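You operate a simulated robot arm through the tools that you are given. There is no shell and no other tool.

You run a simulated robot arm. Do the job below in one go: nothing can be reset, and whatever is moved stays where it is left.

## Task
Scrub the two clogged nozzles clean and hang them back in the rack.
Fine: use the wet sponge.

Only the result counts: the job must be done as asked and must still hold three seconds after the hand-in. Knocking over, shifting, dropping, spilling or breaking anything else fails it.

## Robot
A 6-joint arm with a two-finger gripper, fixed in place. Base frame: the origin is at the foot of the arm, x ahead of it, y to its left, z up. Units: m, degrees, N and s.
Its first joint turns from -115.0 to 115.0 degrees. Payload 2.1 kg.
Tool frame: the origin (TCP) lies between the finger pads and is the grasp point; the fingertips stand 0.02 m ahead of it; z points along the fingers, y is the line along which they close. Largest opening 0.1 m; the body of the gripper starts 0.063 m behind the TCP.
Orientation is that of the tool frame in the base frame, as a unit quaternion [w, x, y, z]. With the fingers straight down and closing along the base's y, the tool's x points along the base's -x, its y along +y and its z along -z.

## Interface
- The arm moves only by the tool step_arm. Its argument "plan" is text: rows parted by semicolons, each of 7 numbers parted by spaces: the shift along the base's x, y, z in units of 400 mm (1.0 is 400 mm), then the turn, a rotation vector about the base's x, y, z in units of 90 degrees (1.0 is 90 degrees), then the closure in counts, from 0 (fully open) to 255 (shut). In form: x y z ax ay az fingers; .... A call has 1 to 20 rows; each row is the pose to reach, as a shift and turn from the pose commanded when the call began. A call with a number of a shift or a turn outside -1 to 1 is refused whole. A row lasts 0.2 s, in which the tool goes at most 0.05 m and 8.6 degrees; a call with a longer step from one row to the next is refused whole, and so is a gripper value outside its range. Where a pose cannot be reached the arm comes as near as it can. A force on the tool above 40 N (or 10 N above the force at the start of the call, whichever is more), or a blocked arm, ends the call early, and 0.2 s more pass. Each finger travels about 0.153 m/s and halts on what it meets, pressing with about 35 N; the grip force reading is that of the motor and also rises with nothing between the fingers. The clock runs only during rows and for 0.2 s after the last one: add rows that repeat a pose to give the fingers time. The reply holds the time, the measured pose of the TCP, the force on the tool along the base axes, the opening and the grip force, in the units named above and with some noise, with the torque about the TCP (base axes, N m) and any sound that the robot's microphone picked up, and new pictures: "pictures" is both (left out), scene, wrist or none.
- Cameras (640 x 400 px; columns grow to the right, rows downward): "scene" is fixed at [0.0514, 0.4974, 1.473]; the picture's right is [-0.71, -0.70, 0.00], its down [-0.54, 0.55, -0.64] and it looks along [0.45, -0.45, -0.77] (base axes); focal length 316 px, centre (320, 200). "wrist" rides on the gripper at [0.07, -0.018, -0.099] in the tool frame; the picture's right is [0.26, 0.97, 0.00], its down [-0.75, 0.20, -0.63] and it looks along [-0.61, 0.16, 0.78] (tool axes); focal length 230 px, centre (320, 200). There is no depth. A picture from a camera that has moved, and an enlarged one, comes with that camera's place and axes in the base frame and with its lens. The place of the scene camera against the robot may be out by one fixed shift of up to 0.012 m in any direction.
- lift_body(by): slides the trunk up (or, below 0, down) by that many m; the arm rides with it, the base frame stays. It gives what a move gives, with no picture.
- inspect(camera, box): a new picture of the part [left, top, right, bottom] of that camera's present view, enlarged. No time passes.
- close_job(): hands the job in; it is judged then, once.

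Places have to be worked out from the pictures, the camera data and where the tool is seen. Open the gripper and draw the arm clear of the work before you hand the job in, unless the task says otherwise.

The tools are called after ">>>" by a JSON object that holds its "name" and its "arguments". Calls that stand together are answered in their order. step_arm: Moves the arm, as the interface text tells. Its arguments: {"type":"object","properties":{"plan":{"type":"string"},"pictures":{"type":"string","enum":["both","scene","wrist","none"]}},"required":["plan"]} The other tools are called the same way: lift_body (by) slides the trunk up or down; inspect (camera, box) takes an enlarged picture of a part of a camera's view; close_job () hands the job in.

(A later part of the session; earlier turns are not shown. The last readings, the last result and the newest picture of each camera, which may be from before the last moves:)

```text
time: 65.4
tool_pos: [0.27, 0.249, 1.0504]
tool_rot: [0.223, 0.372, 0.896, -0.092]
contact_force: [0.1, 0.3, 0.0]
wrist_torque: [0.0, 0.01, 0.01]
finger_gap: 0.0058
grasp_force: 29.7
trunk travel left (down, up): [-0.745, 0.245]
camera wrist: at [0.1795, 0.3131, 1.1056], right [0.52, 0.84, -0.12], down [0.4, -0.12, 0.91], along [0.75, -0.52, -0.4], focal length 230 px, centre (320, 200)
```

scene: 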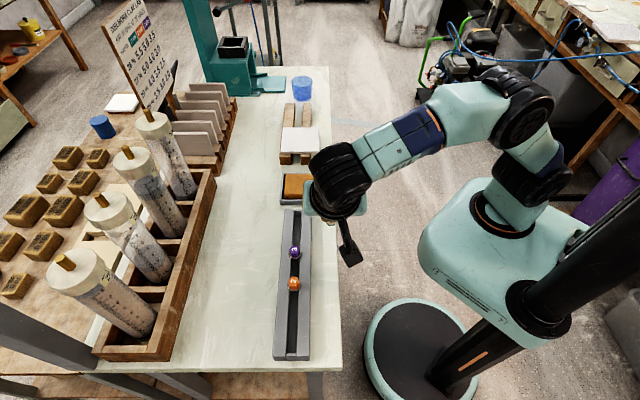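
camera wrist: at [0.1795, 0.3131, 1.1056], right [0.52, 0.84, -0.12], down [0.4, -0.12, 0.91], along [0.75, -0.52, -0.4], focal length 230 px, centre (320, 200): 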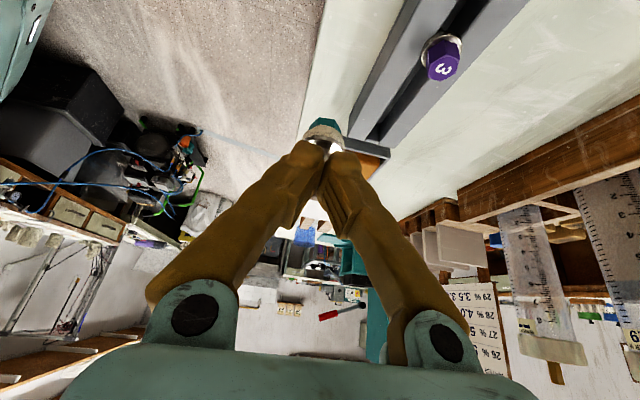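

Still held firmly. Now I'll tilt the tool by −50° in the slot's plane, so the nozzle leans with its tip towards the sponge end, and move to a hover above the free stretch of slot.

>>> {"name": "step_arm", "arguments": {"plan": "0 0 0 0.056 0.056 0 255; 0.02 0.005 0 0.112 0.112 0 255; 0.05 0.012 0 0.168 0.168 0 255; 0.08 0.02 0 0.224 0.224 0 255; 0.11 0.028 -0.02 0.28 0.28 0 255; 0.14 0.035 -0.04 0.336 0.336 0 255; 0.17 0.042 -0.06 0.3929 0.3929 0 255; 0.19 0.045 -0.08 0.3929 0.3929 0 255; 0.19 0.045 -0.08 0.3929 0.3929 0 255", "pictures": "both"}}

>>> {"name": "inspect", "arguments": {"camera": "scene", "box": [260, 160, 330, 270]}}

>>> {"name": "inspect", "arguments": {"camera": "wrist", "box": [230, 70, 410, 190]}}

```text
time: 67.4
tool_pos: [0.3458, 0.2663, 1.0176]
tool_rot: [-0.177, 0.376, 0.907, 0.073]
contact_force: [0.1, -0.1, -0.4]
wrist_torque: [0.0, -0.06, 0.01]
finger_gap: 0.0061
grasp_force: 29.4
trunk travel left (down, up): [-0.745, 0.245]
camera wrist: at [0.3125, 0.2741, 1.1365], right [0.51, 0.85, 0.1], down [0.8, -0.52, 0.3], along [0.31, -0.08, -0.95], focal length 230 px, centre (320, 200)
```

scene: 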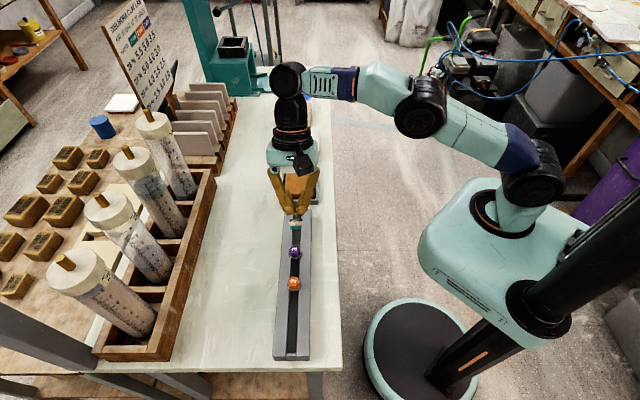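
wrist: 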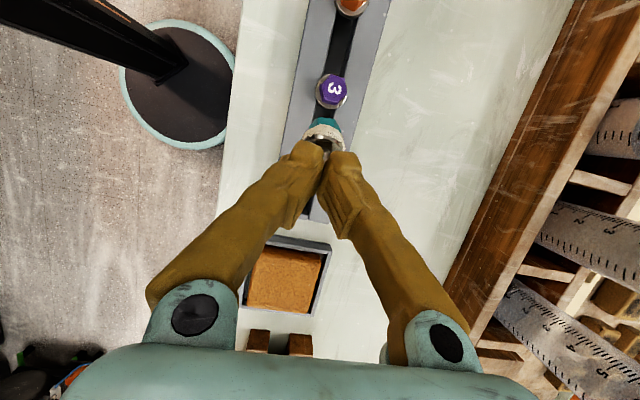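

```text
3.64 times, centred on (295, 215) of scene
camera zoom: at [0.0514, 0.4974, 1.473], right [-0.71, -0.7, 0.0], down [-0.54, 0.55, -0.64], along [0.45, -0.45, -0.77], focal length 1148 px, centre (411, 146)
```

zoom: 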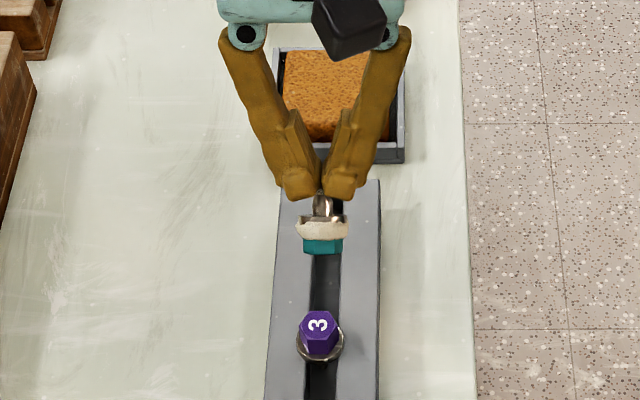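

```text
3.33 times, centred on (320, 130) of wrist
camera zoom: at [0.3125, 0.2741, 1.1365], right [0.51, 0.85, 0.1], down [0.8, -0.52, 0.3], along [0.31, -0.08, -0.95], focal length 767 px, centre (320, 433)
```

zoom: 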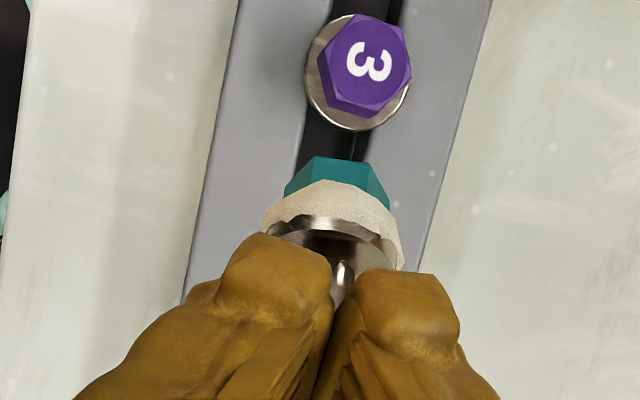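

The nozzle is aligned over the slot in its plane, and there is room between nozzle 3 and the end stop. I'll lower it until the hex edge is just above the rails.

>>> {"name": "step_arm", "arguments": {"plan": "0.001 0.001 -0.03 0 0 0 255; 0.001 0.001 -0.06 0 0 0 255; 0.001 0.001 -0.085 0 0 0 255; 0.001 0.001 -0.1 0 0 0 255; 0.001 0.001 -0.1 0 0 0 255", "pictures": "both"}}

>>> {"name": "inspect", "arguments": {"camera": "scene", "box": [270, 190, 320, 260]}}

>>> {"name": "inspect", "arguments": {"camera": "wrist", "box": [250, 70, 390, 170]}}

```text
time: 68.6
tool_pos: [0.3459, 0.2684, 0.9785]
tool_rot: [-0.176, 0.375, 0.907, 0.073]
contact_force: [0.1, 0.8, -0.1]
wrist_torque: [0.0, 0.01, 0.0]
finger_gap: 0.0062
grasp_force: 29.8
trunk travel left (down, up): [-0.745, 0.245]
camera wrist: at [0.3125, 0.2745, 1.0965], right [0.51, 0.85, 0.1], down [0.8, -0.52, 0.3], along [0.31, -0.08, -0.95], focal length 230 px, centre (320, 200)
```

scene: 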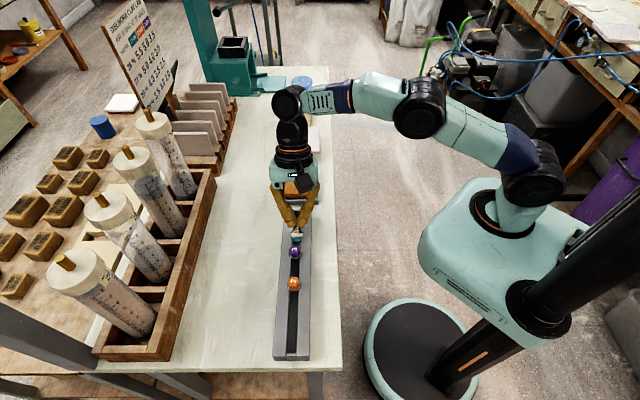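
wrist: 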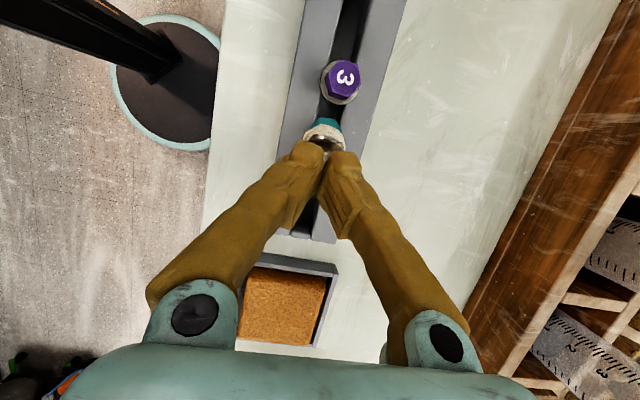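

```text
5.71 times, centred on (295, 225) of scene
camera zoom: at [0.0514, 0.4974, 1.473], right [-0.71, -0.7, 0.0], down [-0.54, 0.55, -0.64], along [0.45, -0.45, -0.77], focal length 1803 px, centre (463, 57)
```

zoom: 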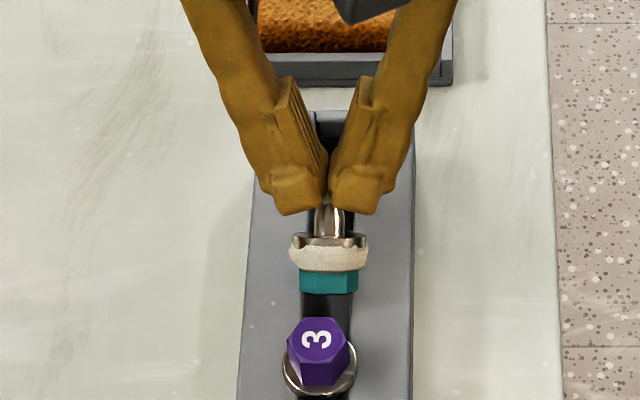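

```text
4.00 times, centred on (320, 120) of wrist
camera zoom: at [0.3125, 0.2745, 1.0965], right [0.51, 0.85, 0.1], down [0.8, -0.52, 0.3], along [0.31, -0.08, -0.95], focal length 920 px, centre (320, 520)
```

zoom: 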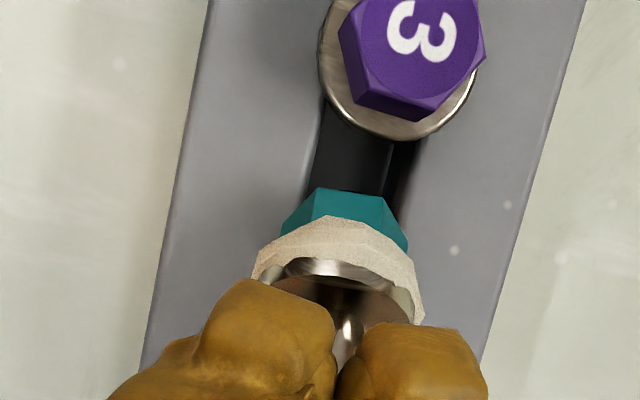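

No contact yet at z≈0.9785. I'll lower in 2 mm steps until the hex edge touches the rails.

>>> {"name": "step_arm", "arguments": {"plan": "0 0 -0.005 0 0 0 255; 0 0 -0.01 0 0 0 255; 0 0 -0.01 0 0 0 255", "pictures": "none"}}

>>> {"name": "step_arm", "arguments": {"plan": "0 0 -0.005 0 0 0 255; 0 0 -0.005 0 0 0 255", "pictures": "none"}}

```text
time: 69.4
tool_pos: [0.3464, 0.2661, 0.9746]
tool_rot: [-0.175, 0.376, 0.907, 0.075]
contact_force: [1.5, -1.9, 9.2]
wrist_torque: [0.12, 0.1, -0.01]
finger_gap: 0.0061
grasp_force: 29.6
trunk travel left (down, up): [-0.745, 0.245]
```

```text
time: 70.0
tool_pos: [0.3461, 0.2654, 0.9726]
tool_rot: [-0.176, 0.376, 0.907, 0.074]
contact_force: [1.9, -2.1, 17.0]
wrist_torque: [0.25, 0.22, 0.01]
finger_gap: 0.0061
grasp_force: 29.4
trunk travel left (down, up): [-0.745, 0.245]
```

Contact is made (17 N now), starting near z≈0.9755. I'll back up about 3 mm to unload, then open the fingers so the nozzle settles lying along the slot.

>>> {"name": "step_arm", "arguments": {"plan": "0 0 0.004 0 0 0 255; 0 0 0.0075 0 0 0 255; 0 0 0.0075 0 0 0 255", "pictures": "none"}}

>>> {"name": "step_arm", "arguments": {"plan": "0 0 0 0 0 0 220; 0 0 0 0 0 0 180; 0 0 0 0 0 0 160; 0 0 0 0 0 0 160; 0 0 0 0 0 0 160", "pictures": "both"}}

>>> {"name": "inspect", "arguments": {"camera": "scene", "box": [270, 190, 320, 260]}}

>>> {"name": "inspect", "arguments": {"camera": "wrist", "box": [230, 70, 410, 200]}}

```text
time: 70.8
tool_pos: [0.3457, 0.2677, 0.9742]
tool_rot: [-0.176, 0.375, 0.907, 0.072]
contact_force: [0.4, 0.5, 0.4]
wrist_torque: [-0.01, 0.0, -0.03]
finger_gap: 0.0057
grasp_force: 29.5
trunk travel left (down, up): [-0.745, 0.245]
```

```text
time: 72.0
tool_pos: [0.3464, 0.268, 0.9746]
tool_rot: [-0.176, 0.376, 0.907, 0.073]
contact_force: [-0.6, 0.1, 0.3]
wrist_torque: [-0.02, 0.0, -0.02]
finger_gap: 0.0375
grasp_force: 0.2
trunk travel left (down, up): [-0.745, 0.245]
camera wrist: at [0.3131, 0.2746, 1.0936], right [0.51, 0.85, 0.1], down [0.8, -0.52, 0.3], along [0.31, -0.08, -0.95], focal length 230 px, centre (320, 200)
```

scene: 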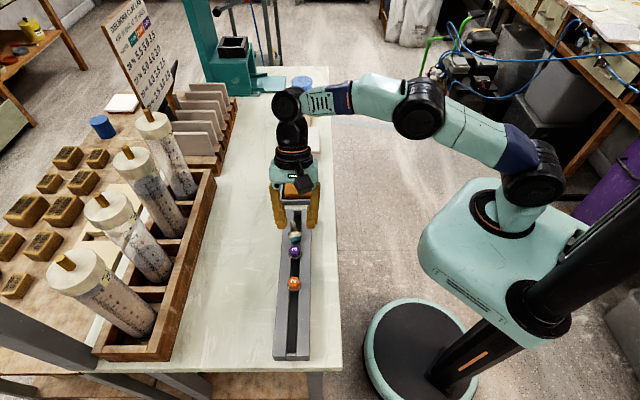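
wrist: 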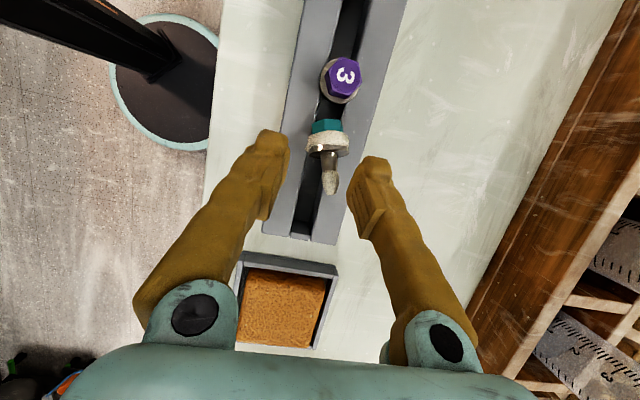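

```text
5.71 times, centred on (295, 225) of scene
camera zoom: at [0.0514, 0.4974, 1.473], right [-0.71, -0.7, 0.0], down [-0.54, 0.55, -0.64], along [0.45, -0.45, -0.77], focal length 1803 px, centre (463, 57)
```

zoom: 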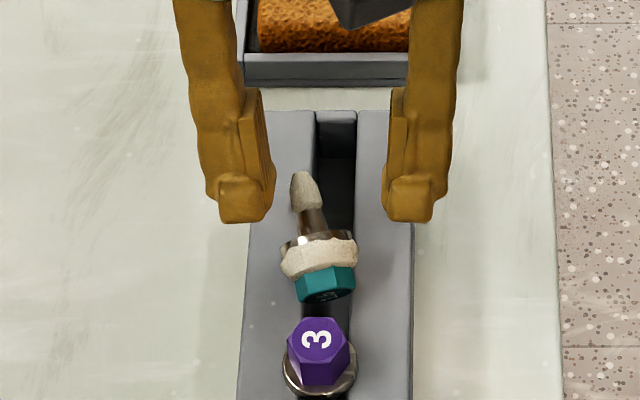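

```text
3.08 times, centred on (320, 135) of wrist
camera zoom: at [0.3131, 0.2746, 1.0936], right [0.51, 0.85, 0.1], down [0.8, -0.52, 0.3], along [0.31, -0.08, -0.95], focal length 708 px, centre (320, 400)
```

zoom: 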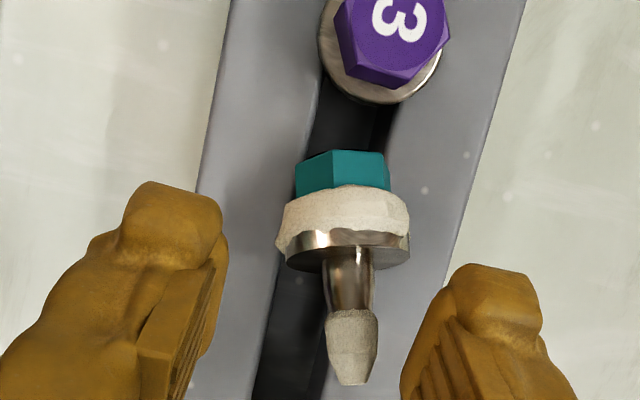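

The nozzle now lies along the slot, hex towards nozzle 3 and tip slightly raised, but yawed about 15° outward. I'll close the fingers gently around the shaft (stopping at about 8 mm, not gripping) to line it up with the slot.

>>> {"name": "step_arm", "arguments": {"plan": "0.0035 -0.0035 -0.0075 0 0 0 160; 0.0035 -0.0035 -0.0075 0 0 0 185; 0.0035 -0.0035 -0.0075 0 0 0 205; 0.0035 -0.0035 -0.0075 0 0 0 222; 0.0035 -0.0035 -0.0075 0 0 0 235; 0.0035 -0.0035 -0.0075 0 0 0 235", "pictures": "both"}}

>>> {"name": "inspect", "arguments": {"camera": "scene", "box": [270, 190, 320, 260]}}

>>> {"name": "inspect", "arguments": {"camera": "wrist", "box": [230, 70, 410, 200]}}

```text
time: 73.4
tool_pos: [0.3471, 0.2663, 0.9721]
tool_rot: [-0.176, 0.375, 0.907, 0.074]
contact_force: [0.5, 0.2, -0.5]
wrist_torque: [0.02, 0.01, 0.02]
finger_gap: 0.0079
grasp_force: 0.0
trunk travel left (down, up): [-0.745, 0.245]
camera wrist: at [0.3144, 0.2734, 1.0906], right [0.51, 0.85, 0.1], down [0.8, -0.52, 0.3], along [0.31, -0.08, -0.95], focal length 230 px, centre (320, 200)
```

scene: 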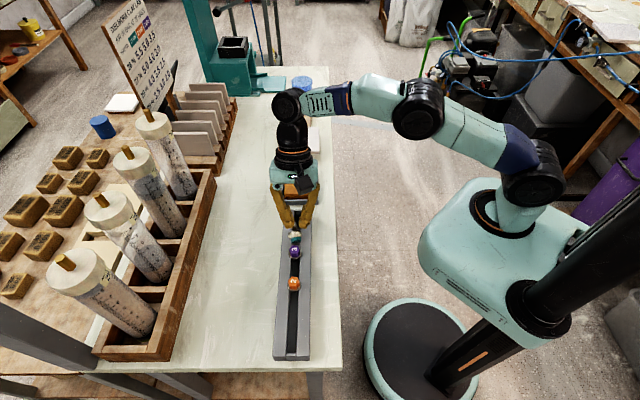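
wrist: 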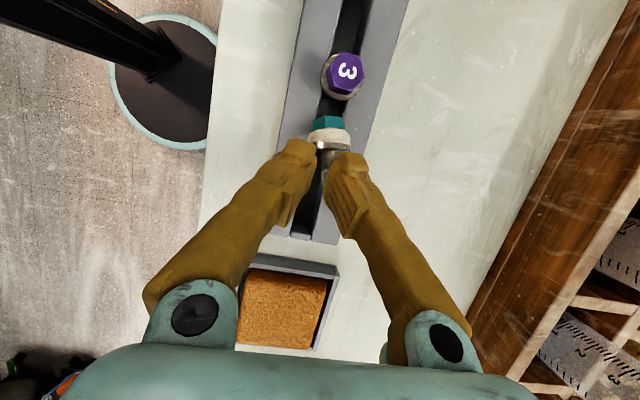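

```text
5.71 times, centred on (295, 225) of scene
camera zoom: at [0.0514, 0.4974, 1.473], right [-0.71, -0.7, 0.0], down [-0.54, 0.55, -0.64], along [0.45, -0.45, -0.77], focal length 1803 px, centre (463, 57)
```

zoom: 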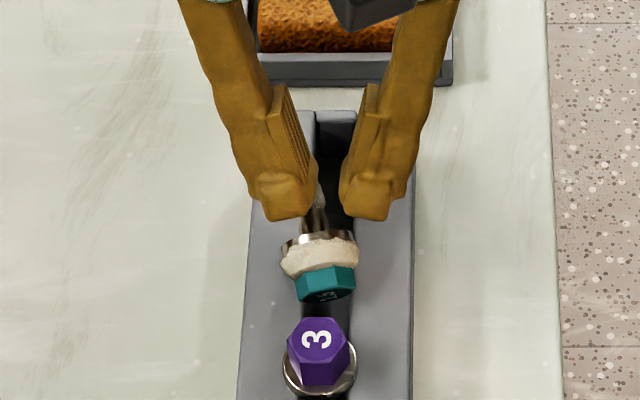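

```text
3.08 times, centred on (320, 135) of wrist
camera zoom: at [0.3144, 0.2734, 1.0906], right [0.51, 0.85, 0.1], down [0.8, -0.52, 0.3], along [0.31, -0.08, -0.95], focal length 708 px, centre (320, 400)
```

zoom: 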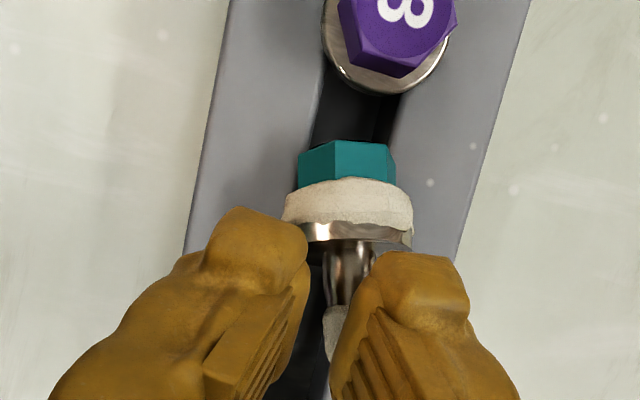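

The shaft is now lined up with the slot. I'll open the fingers again, rise clear, and take a careful look at the lying nozzle so I can grip its hex deeply.

>>> {"name": "step_arm", "arguments": {"plan": "0 0 0 0 0 0 215; 0 0 0 0 0 0 170; 0 0 0 0 0 0 140; 0 0 0.03 0 0 0 140; 0 0 0.09 0 0 0 140; 0 0 0.16 0 0 0 140; 0 0 0.16 0 0 0 140", "pictures": "both"}}

>>> {"name": "inspect", "arguments": {"camera": "scene", "box": [280, 205, 312, 250]}}

>>> {"name": "inspect", "arguments": {"camera": "wrist", "box": [270, 80, 370, 180]}}

```text
time: 75.0
tool_pos: [0.3478, 0.2651, 1.0362]
tool_rot: [-0.176, 0.375, 0.907, 0.072]
contact_force: [0.2, 0.1, -0.7]
wrist_torque: [-0.01, 0.0, -0.02]
finger_gap: 0.0451
grasp_force: 0.0
trunk travel left (down, up): [-0.745, 0.245]
camera wrist: at [0.314, 0.2733, 1.1551], right [0.51, 0.85, 0.1], down [0.8, -0.52, 0.3], along [0.31, -0.08, -0.95], focal length 230 px, centre (320, 200)
```

scene: 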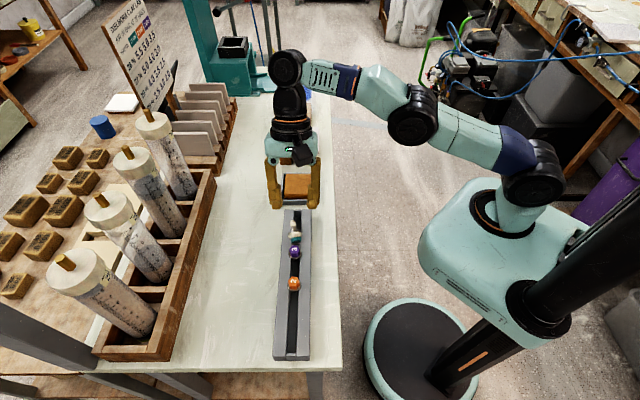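
wrist: 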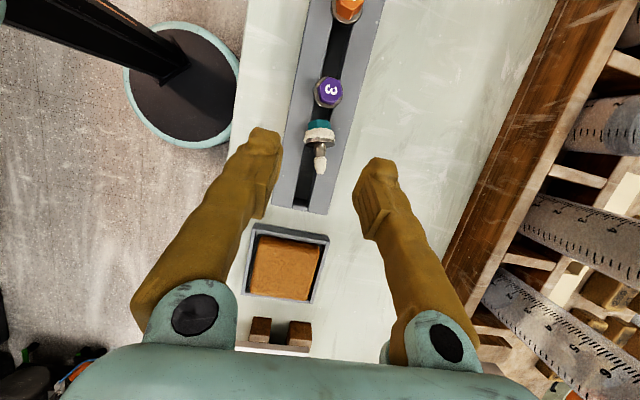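

```text
8.89 times, centred on (296, 228) of scene
camera zoom: at [0.0514, 0.4974, 1.473], right [-0.71, -0.7, 0.0], down [-0.54, 0.55, -0.64], along [0.45, -0.45, -0.77], focal length 2805 px, centre (533, -44)
```

zoom: 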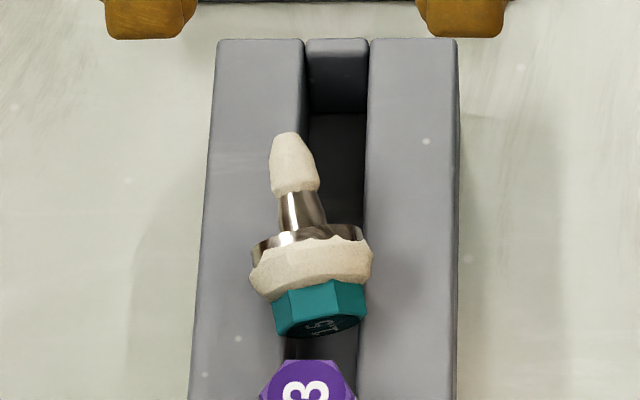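

```text
4.00 times, centred on (320, 130) of wrist
camera zoom: at [0.314, 0.2733, 1.1551], right [0.51, 0.85, 0.1], down [0.8, -0.52, 0.3], along [0.31, -0.08, -0.95], focal length 920 px, centre (320, 480)
```

zoom: 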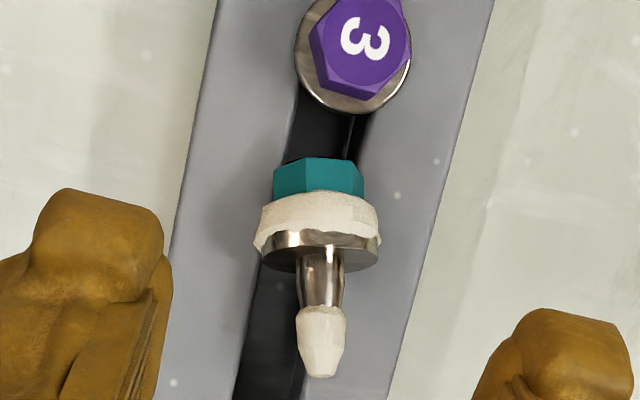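

The tip end sits at about (0.356, 0.269, 0.954) and the hex top centre at about (0.319, 0.293, 0.943), axis azimuth ≈ −34° and tip up ≈16°. I'll use a "ratchet": re-grip the shaft with the tool tilted the other way (+33°), then tilt back so the tip points well down over the slot. First I rotate the tool away from the rack.

>>> {"name": "step_arm", "arguments": {"plan": "-0.02 -0.02 0.03 -0.055 -0.055 0 140; -0.04 -0.04 0.0325 -0.11 -0.11 0 140; -0.066 -0.066 0.0325 -0.17 -0.17 0 140; -0.066 -0.066 0.0325 -0.23 -0.23 0 140; -0.066 -0.066 0.0325 -0.29 -0.29 0 140; -0.066 -0.066 0.0325 -0.35 -0.35 0 140; -0.066 -0.066 0.0325 -0.4 -0.4 0 140; -0.066 -0.066 0.0325 -0.432 -0.432 0 140; -0.066 -0.066 0.0325 -0.432 -0.432 0 140", "pictures": "none"}}

>>> {"name": "step_arm", "arguments": {"plan": "0 0 0 0 0 0.06 140; 0 0 0 0 0 0.122 140; 0 0 0 0 0 0.122 140", "pictures": "both"}}

>>> {"name": "inspect", "arguments": {"camera": "scene", "box": [275, 200, 325, 260]}}

```text
time: 77.0
tool_pos: [0.3209, 0.2399, 1.0495]
tool_rot: [0.263, 0.367, 0.886, -0.109]
contact_force: [-0.5, 0.7, -0.1]
wrist_torque: [0.0, -0.01, -0.02]
finger_gap: 0.0453
grasp_force: 0.0
trunk travel left (down, up): [-0.745, 0.245]
```

```text
time: 77.8
tool_pos: [0.3211, 0.2398, 1.0482]
tool_rot: [0.272, 0.279, 0.917, -0.083]
contact_force: [-0.4, 0.4, -0.1]
wrist_torque: [-0.02, 0.0, 0.01]
finger_gap: 0.0449
grasp_force: 0.1
trunk travel left (down, up): [-0.745, 0.245]
camera wrist: at [0.2171, 0.2881, 1.0947], right [0.36, 0.92, -0.14], down [0.35, 0.01, 0.94], along [0.86, -0.39, -0.32], focal length 230 px, centre (320, 200)
```

scene: 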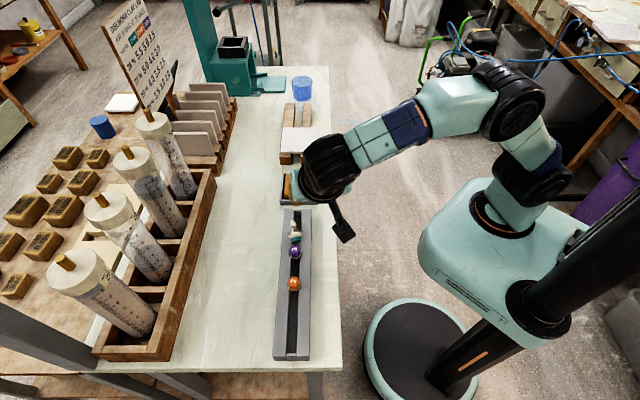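
wrist: 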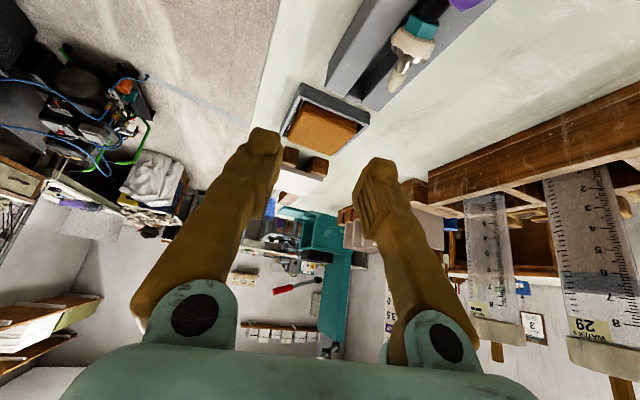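

```text
6.67 times, centred on (300, 230) of scene
camera zoom: at [0.0514, 0.4974, 1.473], right [-0.71, -0.7, 0.0], down [-0.54, 0.55, -0.64], along [0.45, -0.45, -0.77], focal length 2104 px, centre (453, 0)
```

zoom: 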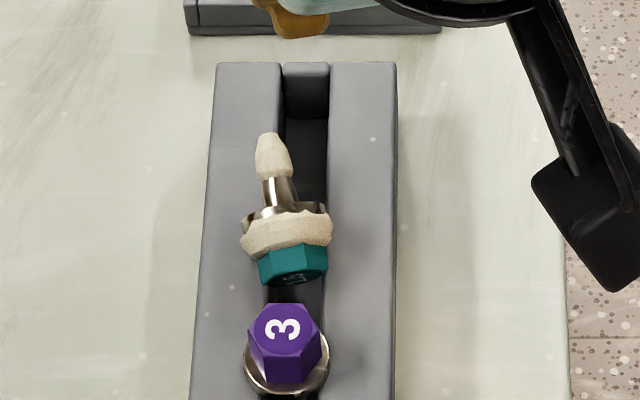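

The tool now points the way I want (tilt 33°, azimuth −34°). I'll use this new wrist viewpoint to refine the nozzle's pose before re-gripping.

>>> {"name": "inspect", "arguments": {"camera": "wrist", "box": [360, 0, 480, 100]}}

>>> {"name": "inspect", "arguments": {"camera": "scene", "box": [288, 215, 308, 245]}}

```text
4.00 times, centred on (420, 50) of wrist
camera zoom: at [0.2171, 0.2881, 1.0947], right [0.36, 0.92, -0.14], down [0.35, 0.01, 0.94], along [0.86, -0.39, -0.32], focal length 920 px, centre (-80, 800)
```

zoom: 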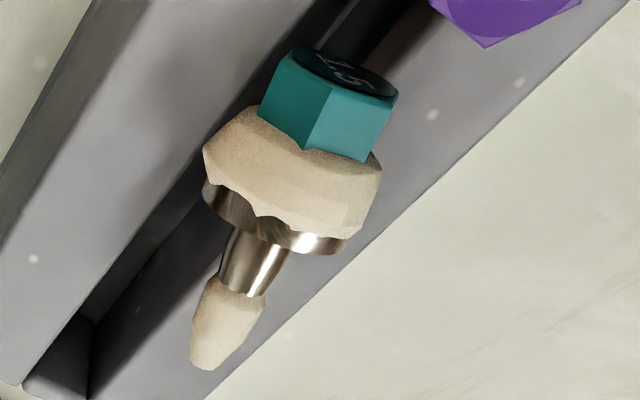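

```text
13.33 times, centred on (298, 230) of scene
camera zoom: at [0.0514, 0.4974, 1.473], right [-0.71, -0.7, 0.0], down [-0.54, 0.55, -0.64], along [0.45, -0.45, -0.77], focal length 4208 px, centre (613, -200)
```

zoom: 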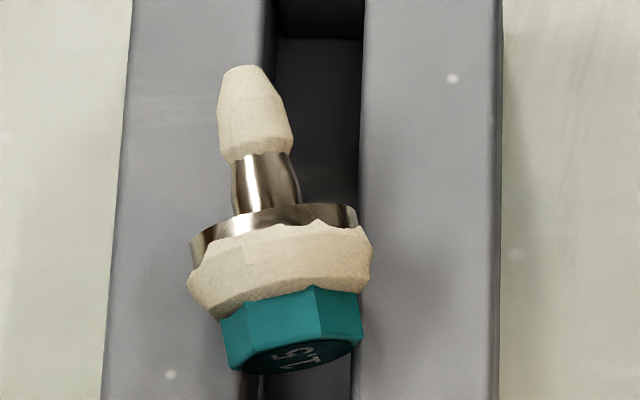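

The refined pose is hex top ≈(0.319, 0.292, 0.941) and tip ≈(0.353, 0.271, 0.957), so the tip is up about 21°. I'll move above the shaft, then lower the open fingers around it beyond the flange.

>>> {"name": "step_arm", "arguments": {"plan": "0.022 0.05 0 0 0 0 140; 0.0445 0.099 -0.04 0 0 0 140; 0.0445 0.099 -0.087 0 0 0 140; 0.0445 0.099 -0.15 0 0 0 140; 0.0445 0.099 -0.19 0 0 0 140; 0.0445 0.099 -0.19 0 0 0 140", "pictures": "both"}}

>>> {"name": "inspect", "arguments": {"camera": "wrist", "box": [240, 90, 400, 210]}}

>>> {"name": "inspect", "arguments": {"camera": "scene", "box": [270, 190, 325, 260]}}

```text
time: 79.2
tool_pos: [0.3385, 0.2791, 0.9731]
tool_rot: [0.272, 0.281, 0.917, -0.083]
contact_force: [0.0, 0.5, 0.2]
wrist_torque: [-0.01, -0.02, -0.02]
finger_gap: 0.045
grasp_force: 0.1
trunk travel left (down, up): [-0.745, 0.245]
camera wrist: at [0.2344, 0.3284, 1.0186], right [0.36, 0.92, -0.14], down [0.35, 0.01, 0.94], along [0.86, -0.39, -0.32], focal length 230 px, centre (320, 200)
```

scene: 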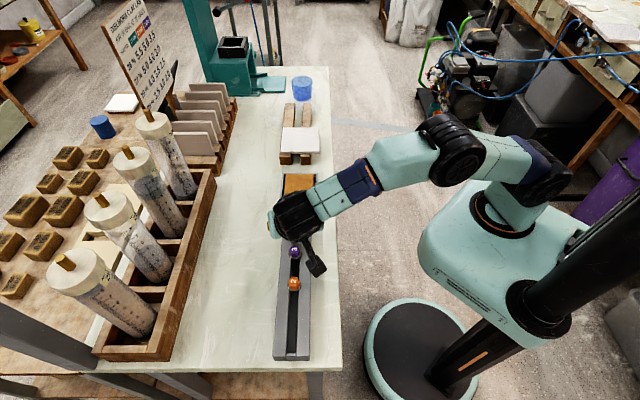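
wrist: 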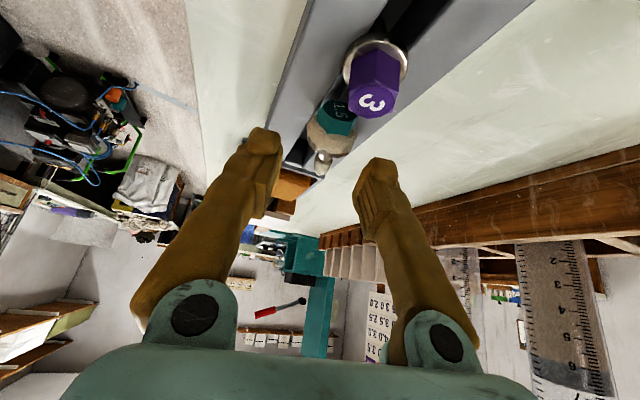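

```text
3.33 times, centred on (320, 150) of wrist
camera zoom: at [0.2344, 0.3284, 1.0186], right [0.36, 0.92, -0.14], down [0.35, 0.01, 0.94], along [0.86, -0.39, -0.32], focal length 767 px, centre (320, 367)
```

zoom: 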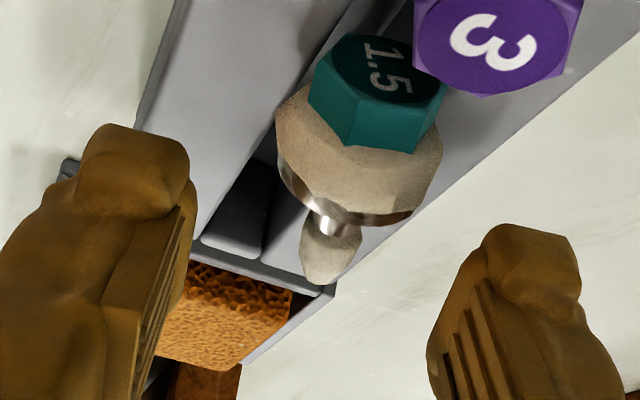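

```text
5.71 times, centred on (298, 225) of scene
camera zoom: at [0.0514, 0.4974, 1.473], right [-0.71, -0.7, 0.0], down [-0.54, 0.55, -0.64], along [0.45, -0.45, -0.77], focal length 1803 px, centre (449, 57)
```

zoom: 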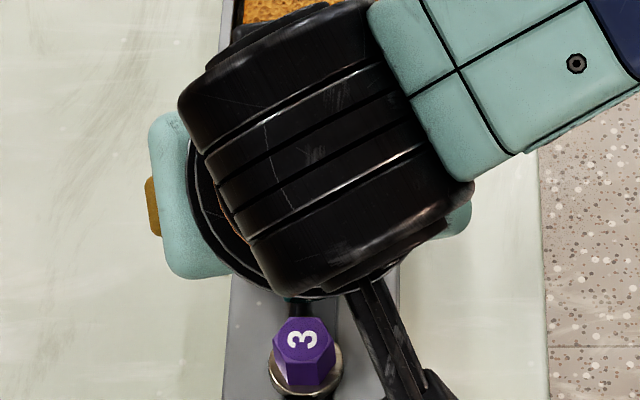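

The shaft lies between the open fingers. I'll lower the last 7 mm and close on it.

>>> {"name": "step_arm", "arguments": {"plan": "0.0012 -0.002 -0.009 0 0 0 140; 0.0012 -0.002 -0.018 0 0 0 140; 0.0012 -0.002 -0.018 0 0 0 180; 0.0012 -0.002 -0.018 0 0 0 215; 0.0012 -0.002 -0.018 0 0 0 255; 0.0012 -0.002 -0.018 0 0 0 255; 0.0012 -0.002 -0.018 0 0 0 255", "pictures": "wrist"}}

>>> {"name": "inspect", "arguments": {"camera": "wrist", "box": [240, 90, 400, 210]}}

```text
time: 80.8
tool_pos: [0.339, 0.2789, 0.9663]
tool_rot: [0.273, 0.28, 0.917, -0.083]
contact_force: [-0.4, 0.2, -1.2]
wrist_torque: [0.02, 0.05, 0.0]
finger_gap: 0.0
grasp_force: 29.6
trunk travel left (down, up): [-0.745, 0.245]
camera wrist: at [0.2352, 0.3274, 1.0113], right [0.36, 0.92, -0.14], down [0.35, 0.01, 0.94], along [0.86, -0.39, -0.32], focal length 230 px, centre (320, 200)
```

wrist: 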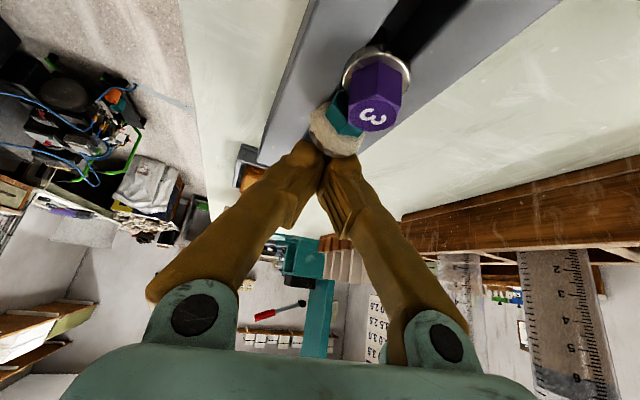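

```text
3.33 times, centred on (320, 150) of wrist
camera zoom: at [0.2352, 0.3274, 1.0113], right [0.36, 0.92, -0.14], down [0.35, 0.01, 0.94], along [0.86, -0.39, -0.32], focal length 767 px, centre (320, 367)
```

zoom: 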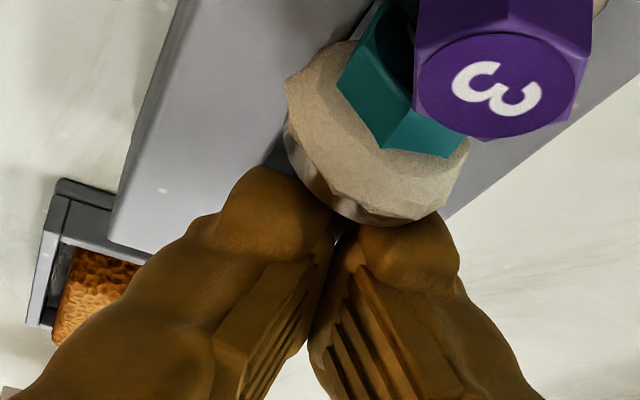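

The fingers closed fully, so the shaft slipped out from between the tips. I'll open, rise straight up, and look again.

>>> {"name": "step_arm", "arguments": {"plan": "0 0 0 0 0 0 210; 0 0 0 0 0 0 160; 0 0 0 0 0 0 140; 0 0 0.03 0 0 0 140; 0 0 0.09 0 0 0 140; -0.04 -0.06 0.16 0 0 0 140; -0.08 -0.14 0.2 0 0 0 140; -0.08 -0.14 0.2 0 0 0 140", "pictures": "both"}}

>>> {"name": "inspect", "arguments": {"camera": "scene", "box": [280, 205, 315, 270]}}

>>> {"name": "inspect", "arguments": {"camera": "wrist", "box": [330, 0, 510, 130]}}

```text
time: 82.6
tool_pos: [0.3075, 0.2226, 1.0457]
tool_rot: [0.271, 0.281, 0.917, -0.084]
contact_force: [0.0, 1.0, 0.3]
wrist_torque: [-0.01, -0.04, -0.01]
finger_gap: 0.045
grasp_force: 0.0
trunk travel left (down, up): [-0.745, 0.245]
camera wrist: at [0.2034, 0.2708, 1.0915], right [0.36, 0.92, -0.14], down [0.35, 0.01, 0.94], along [0.86, -0.39, -0.32], focal length 230 px, centre (320, 200)
```

scene: 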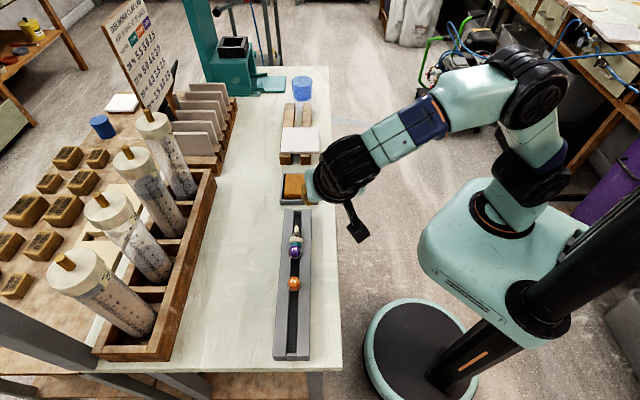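
wrist: 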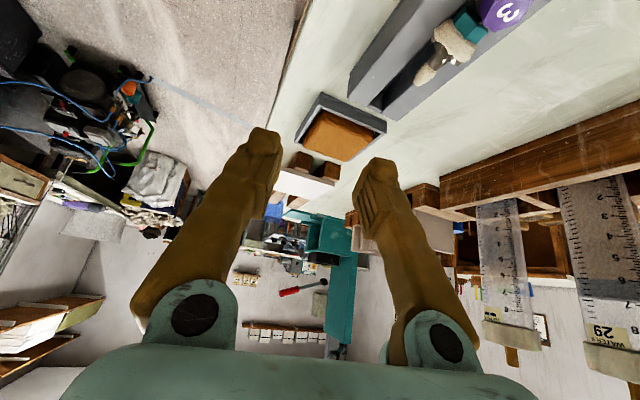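

```text
6.15 times, centred on (298, 238) of scene
camera zoom: at [0.0514, 0.4974, 1.473], right [-0.71, -0.7, 0.0], down [-0.54, 0.55, -0.64], along [0.45, -0.45, -0.77], focal length 1942 px, centre (458, -31)
```

zoom: 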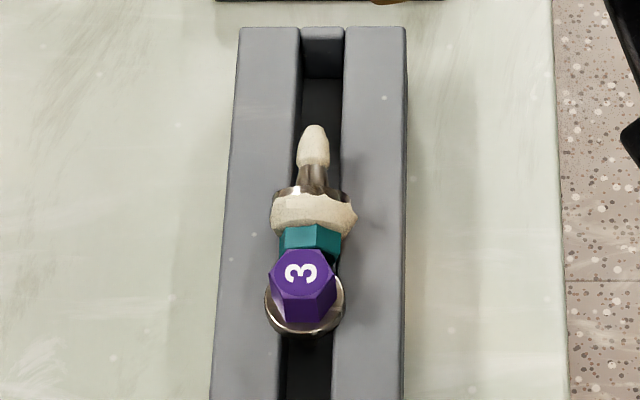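

```text
3.08 times, centred on (420, 65) of wrist
camera zoom: at [0.2034, 0.2708, 1.0915], right [0.36, 0.92, -0.14], down [0.35, 0.01, 0.94], along [0.86, -0.39, -0.32], focal length 708 px, centre (12, 615)
```

zoom: 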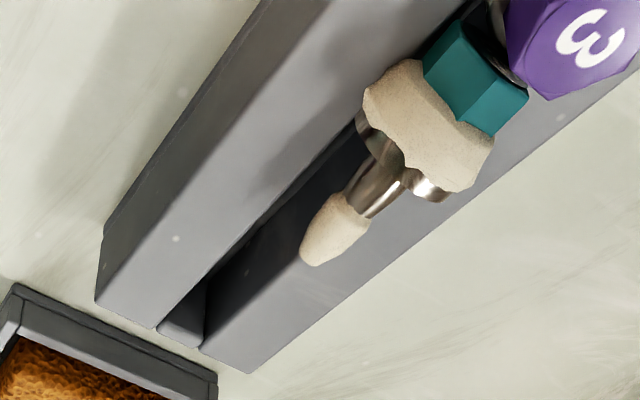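

The taper squeezed the shaft out, but the nozzle now lies neatly in line with the slot, tip over it, with its hex resting against nozzle 3 (still upright). I'll now set the tool vertical with closed fingers and press the raised tip down into the slot, levering the nozzle upright about its flange.

>>> {"name": "step_arm", "arguments": {"plan": "0 0 0.02 0 0 -0.06 200; 0 0 0.03 0 0 -0.122 255; 0 0 0.03 0 0 -0.122 255", "pictures": "none"}}

>>> {"name": "step_arm", "arguments": {"plan": "0.01 0.02 0 0.06 0.06 0 255; 0.025 0.04 0 0.12 0.12 0 255; 0.045 0.06 0 0.18 0.18 0 255; 0.065 0.085 0 0.2593 0.2593 0 255; 0.09 0.113 -0.03 0.2593 0.2593 0 255; 0.09 0.113 -0.09 0.2593 0.2593 0 255; 0.09 0.113 -0.09 0.2593 0.2593 0 255", "pictures": "both"}}

```text
time: 83.4
tool_pos: [0.3069, 0.2204, 1.0584]
tool_rot: [0.263, 0.368, 0.885, -0.109]
contact_force: [1.3, 0.0, -0.4]
wrist_torque: [0.02, 0.02, 0.05]
finger_gap: 0.0
grasp_force: 29.6
trunk travel left (down, up): [-0.745, 0.245]
```

```text
refused: row 4 steps farther than a row can; nothing moved
```

>>> {"name": "step_arm", "arguments": {"plan": "0.01 0.02 0 0.055 0.055 0 255; 0.025 0.04 0 0.11 0.11 0 255; 0.045 0.06 0 0.165 0.165 0 255; 0.065 0.085 0 0.22 0.22 0 255; 0.09 0.119 -0.02 0.2593 0.2593 0 255; 0.09 0.119 -0.08 0.2593 0.2593 0 255; 0.09 0.119 -0.08 0.2593 0.2593 0 255", "pictures": "both"}}

>>> {"name": "inspect", "arguments": {"camera": "wrist", "box": [250, 70, 390, 180]}}

>>> {"name": "inspect", "arguments": {"camera": "scene", "box": [275, 190, 320, 260]}}

```text
time: 85.0
tool_pos: [0.3428, 0.2708, 1.0255]
tool_rot: [0.0, 0.383, 0.924, 0.0]
contact_force: [0.0, 0.1, -0.4]
wrist_torque: [0.01, 0.01, 0.0]
finger_gap: 0.0
grasp_force: 29.7
trunk travel left (down, up): [-0.745, 0.245]
camera wrist: at [0.2799, 0.3073, 1.1258], right [0.5, 0.87, 0.0], down [0.67, -0.39, 0.63], along [0.54, -0.32, -0.78], focal length 230 px, centre (320, 200)
```

scene: 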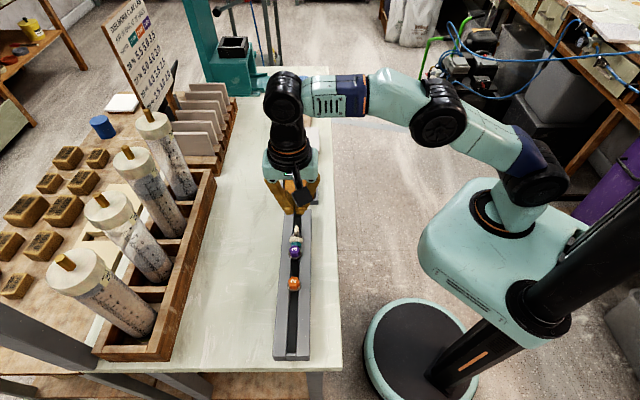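
wrist: 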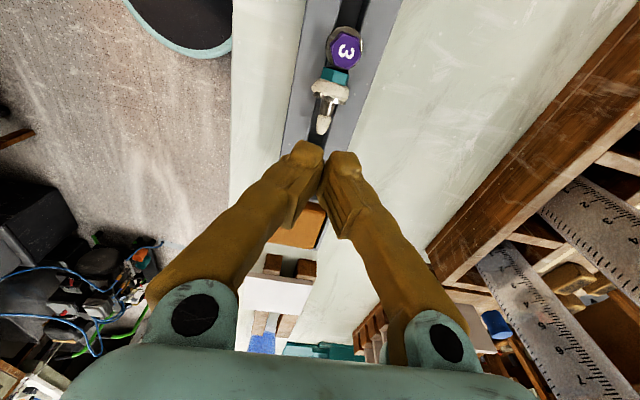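

```text
3.64 times, centred on (320, 125) of wrist
camera zoom: at [0.2799, 0.3073, 1.1258], right [0.5, 0.87, 0.0], down [0.67, -0.39, 0.63], along [0.54, -0.32, -0.78], focal length 837 px, centre (320, 473)
```

zoom: 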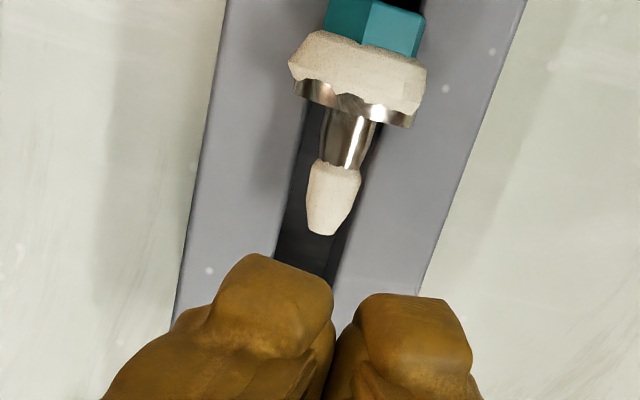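

```text
5.71 times, centred on (298, 225) of scene
camera zoom: at [0.0514, 0.4974, 1.473], right [-0.71, -0.7, 0.0], down [-0.54, 0.55, -0.64], along [0.45, -0.45, -0.77], focal length 1803 px, centre (449, 57)
```

zoom: 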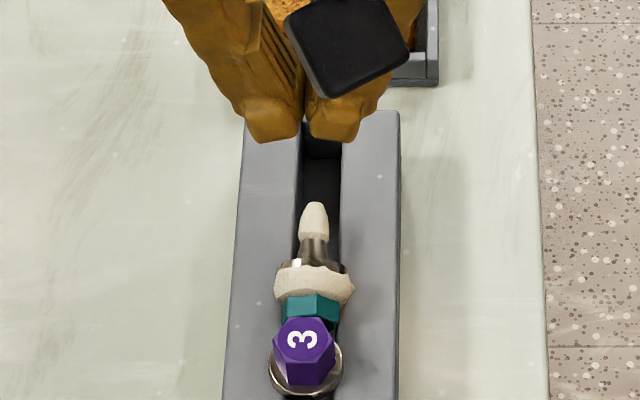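

The tip end is at u≈0.048 along the slot and centred over it. I'll shift a few millimetres outward and press down slowly with the closed fingertips, stopping just above the rails.

>>> {"name": "step_arm", "arguments": {"plan": "0.006 -0.006 -0.05 0 0 0 255; 0.006 -0.006 -0.1 0 0 0 255; 0.006 -0.006 -0.12 0 0 0 255; 0.006 -0.006 -0.135 0 0 0 255; 0.006 -0.006 -0.135 0 0 0 255", "pictures": "both"}}

>>> {"name": "inspect", "arguments": {"camera": "wrist", "box": [250, 70, 390, 180]}}

>>> {"name": "inspect", "arguments": {"camera": "scene", "box": [275, 190, 320, 260]}}

```text
time: 86.2
tool_pos: [0.3461, 0.2685, 0.9717]
tool_rot: [0.0, 0.382, 0.924, 0.001]
contact_force: [0.2, 0.2, 0.2]
wrist_torque: [0.0, -0.04, -0.02]
finger_gap: 0.0001
grasp_force: 29.5
trunk travel left (down, up): [-0.745, 0.245]
camera wrist: at [0.2827, 0.3048, 1.0716], right [0.5, 0.87, 0.0], down [0.67, -0.39, 0.63], along [0.54, -0.32, -0.78], focal length 230 px, centre (320, 200)
```

scene: 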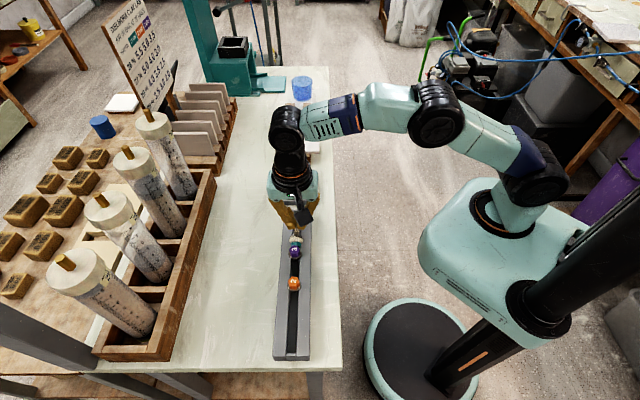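
wrist: 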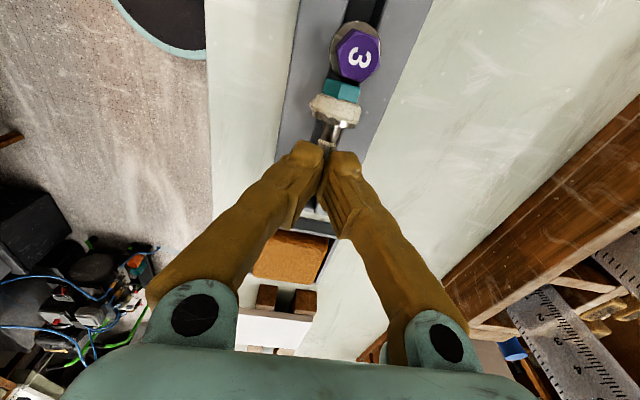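

```text
3.64 times, centred on (320, 125) of wrist
camera zoom: at [0.2827, 0.3048, 1.0716], right [0.5, 0.87, 0.0], down [0.67, -0.39, 0.63], along [0.54, -0.32, -0.78], focal length 837 px, centre (320, 473)
```

zoom: 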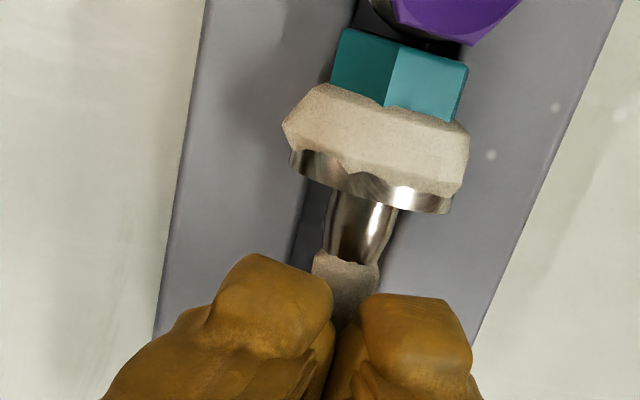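

```text
5.71 times, centred on (298, 225) of scene
camera zoom: at [0.0514, 0.4974, 1.473], right [-0.71, -0.7, 0.0], down [-0.54, 0.55, -0.64], along [0.45, -0.45, -0.77], focal length 1803 px, centre (449, 57)
```

zoom: 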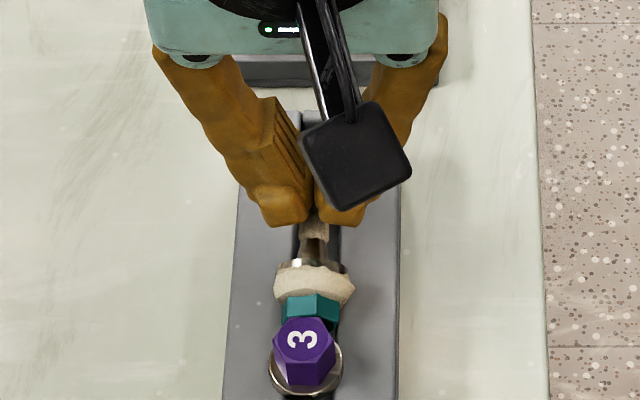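

No noticeable resistance yet, with the tips at z≈0.952. I'll keep pressing down another 13 mm in small steps, to about 3 mm above the rails.

>>> {"name": "step_arm", "arguments": {"plan": "0 0 -0.01 0 0 0 255; 0 0 -0.02 0 0 0 255; 0 0 -0.028 0 0 0 255; 0 0 -0.033 0 0 0 255; 0 0 -0.033 0 0 0 255", "pictures": "both"}}

>>> {"name": "inspect", "arguments": {"camera": "wrist", "box": [250, 70, 390, 180]}}

>>> {"name": "inspect", "arguments": {"camera": "scene", "box": [275, 190, 320, 260]}}

```text
time: 87.4
tool_pos: [0.3454, 0.2676, 0.9589]
tool_rot: [0.0, 0.383, 0.924, 0.0]
contact_force: [0.1, -0.4, 2.2]
wrist_torque: [0.03, 0.04, 0.02]
finger_gap: 0.0062
grasp_force: 29.4
trunk travel left (down, up): [-0.745, 0.245]
camera wrist: at [0.2827, 0.3047, 1.0586], right [0.5, 0.87, 0.0], down [0.67, -0.39, 0.63], along [0.55, -0.32, -0.78], focal length 230 px, centre (320, 200)
```

scene: 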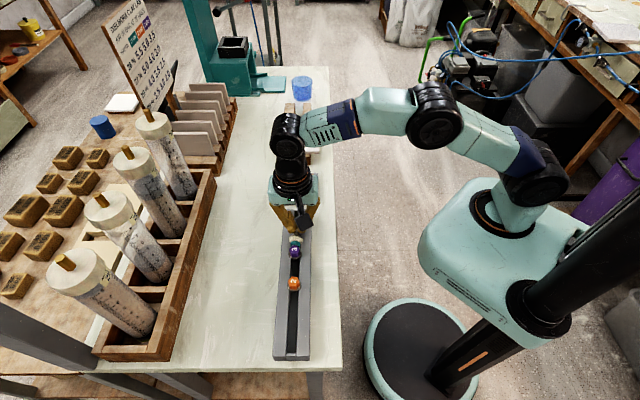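
wrist: 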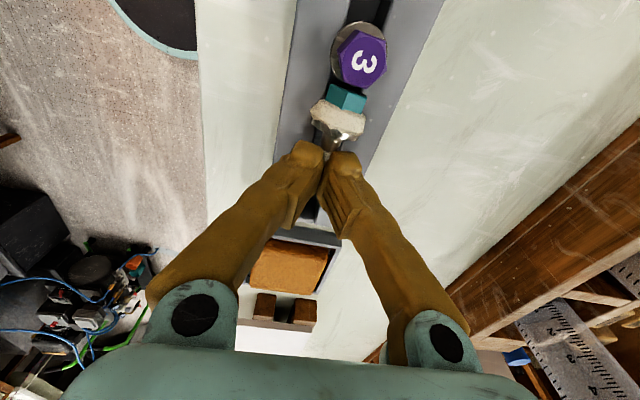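

```text
3.64 times, centred on (320, 125) of wrist
camera zoom: at [0.2827, 0.3047, 1.0586], right [0.5, 0.87, 0.0], down [0.67, -0.39, 0.63], along [0.55, -0.32, -0.78], focal length 837 px, centre (320, 473)
```

zoom: 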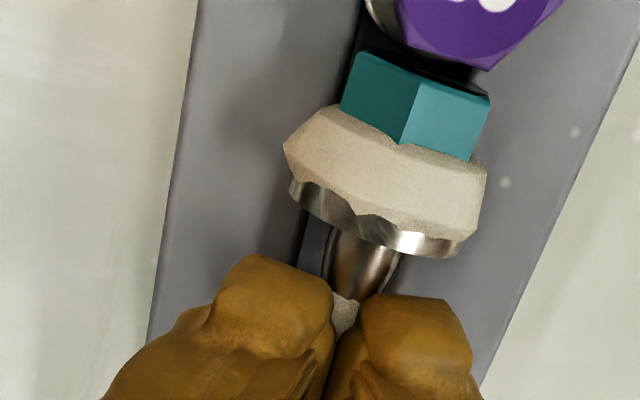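

```text
5.71 times, centred on (298, 225) of scene
camera zoom: at [0.0514, 0.4974, 1.473], right [-0.71, -0.7, 0.0], down [-0.54, 0.55, -0.64], along [0.45, -0.45, -0.77], focal length 1803 px, centre (449, 57)
```

zoom: 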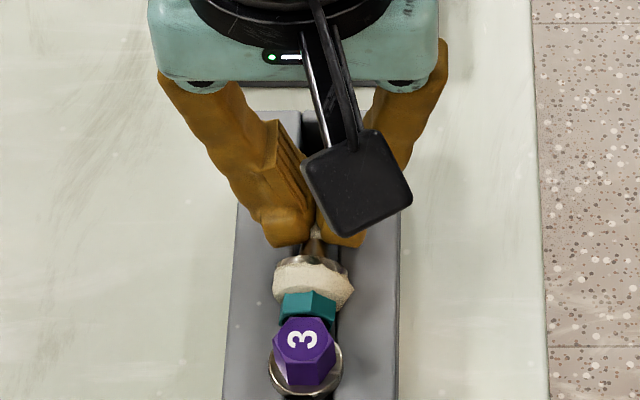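

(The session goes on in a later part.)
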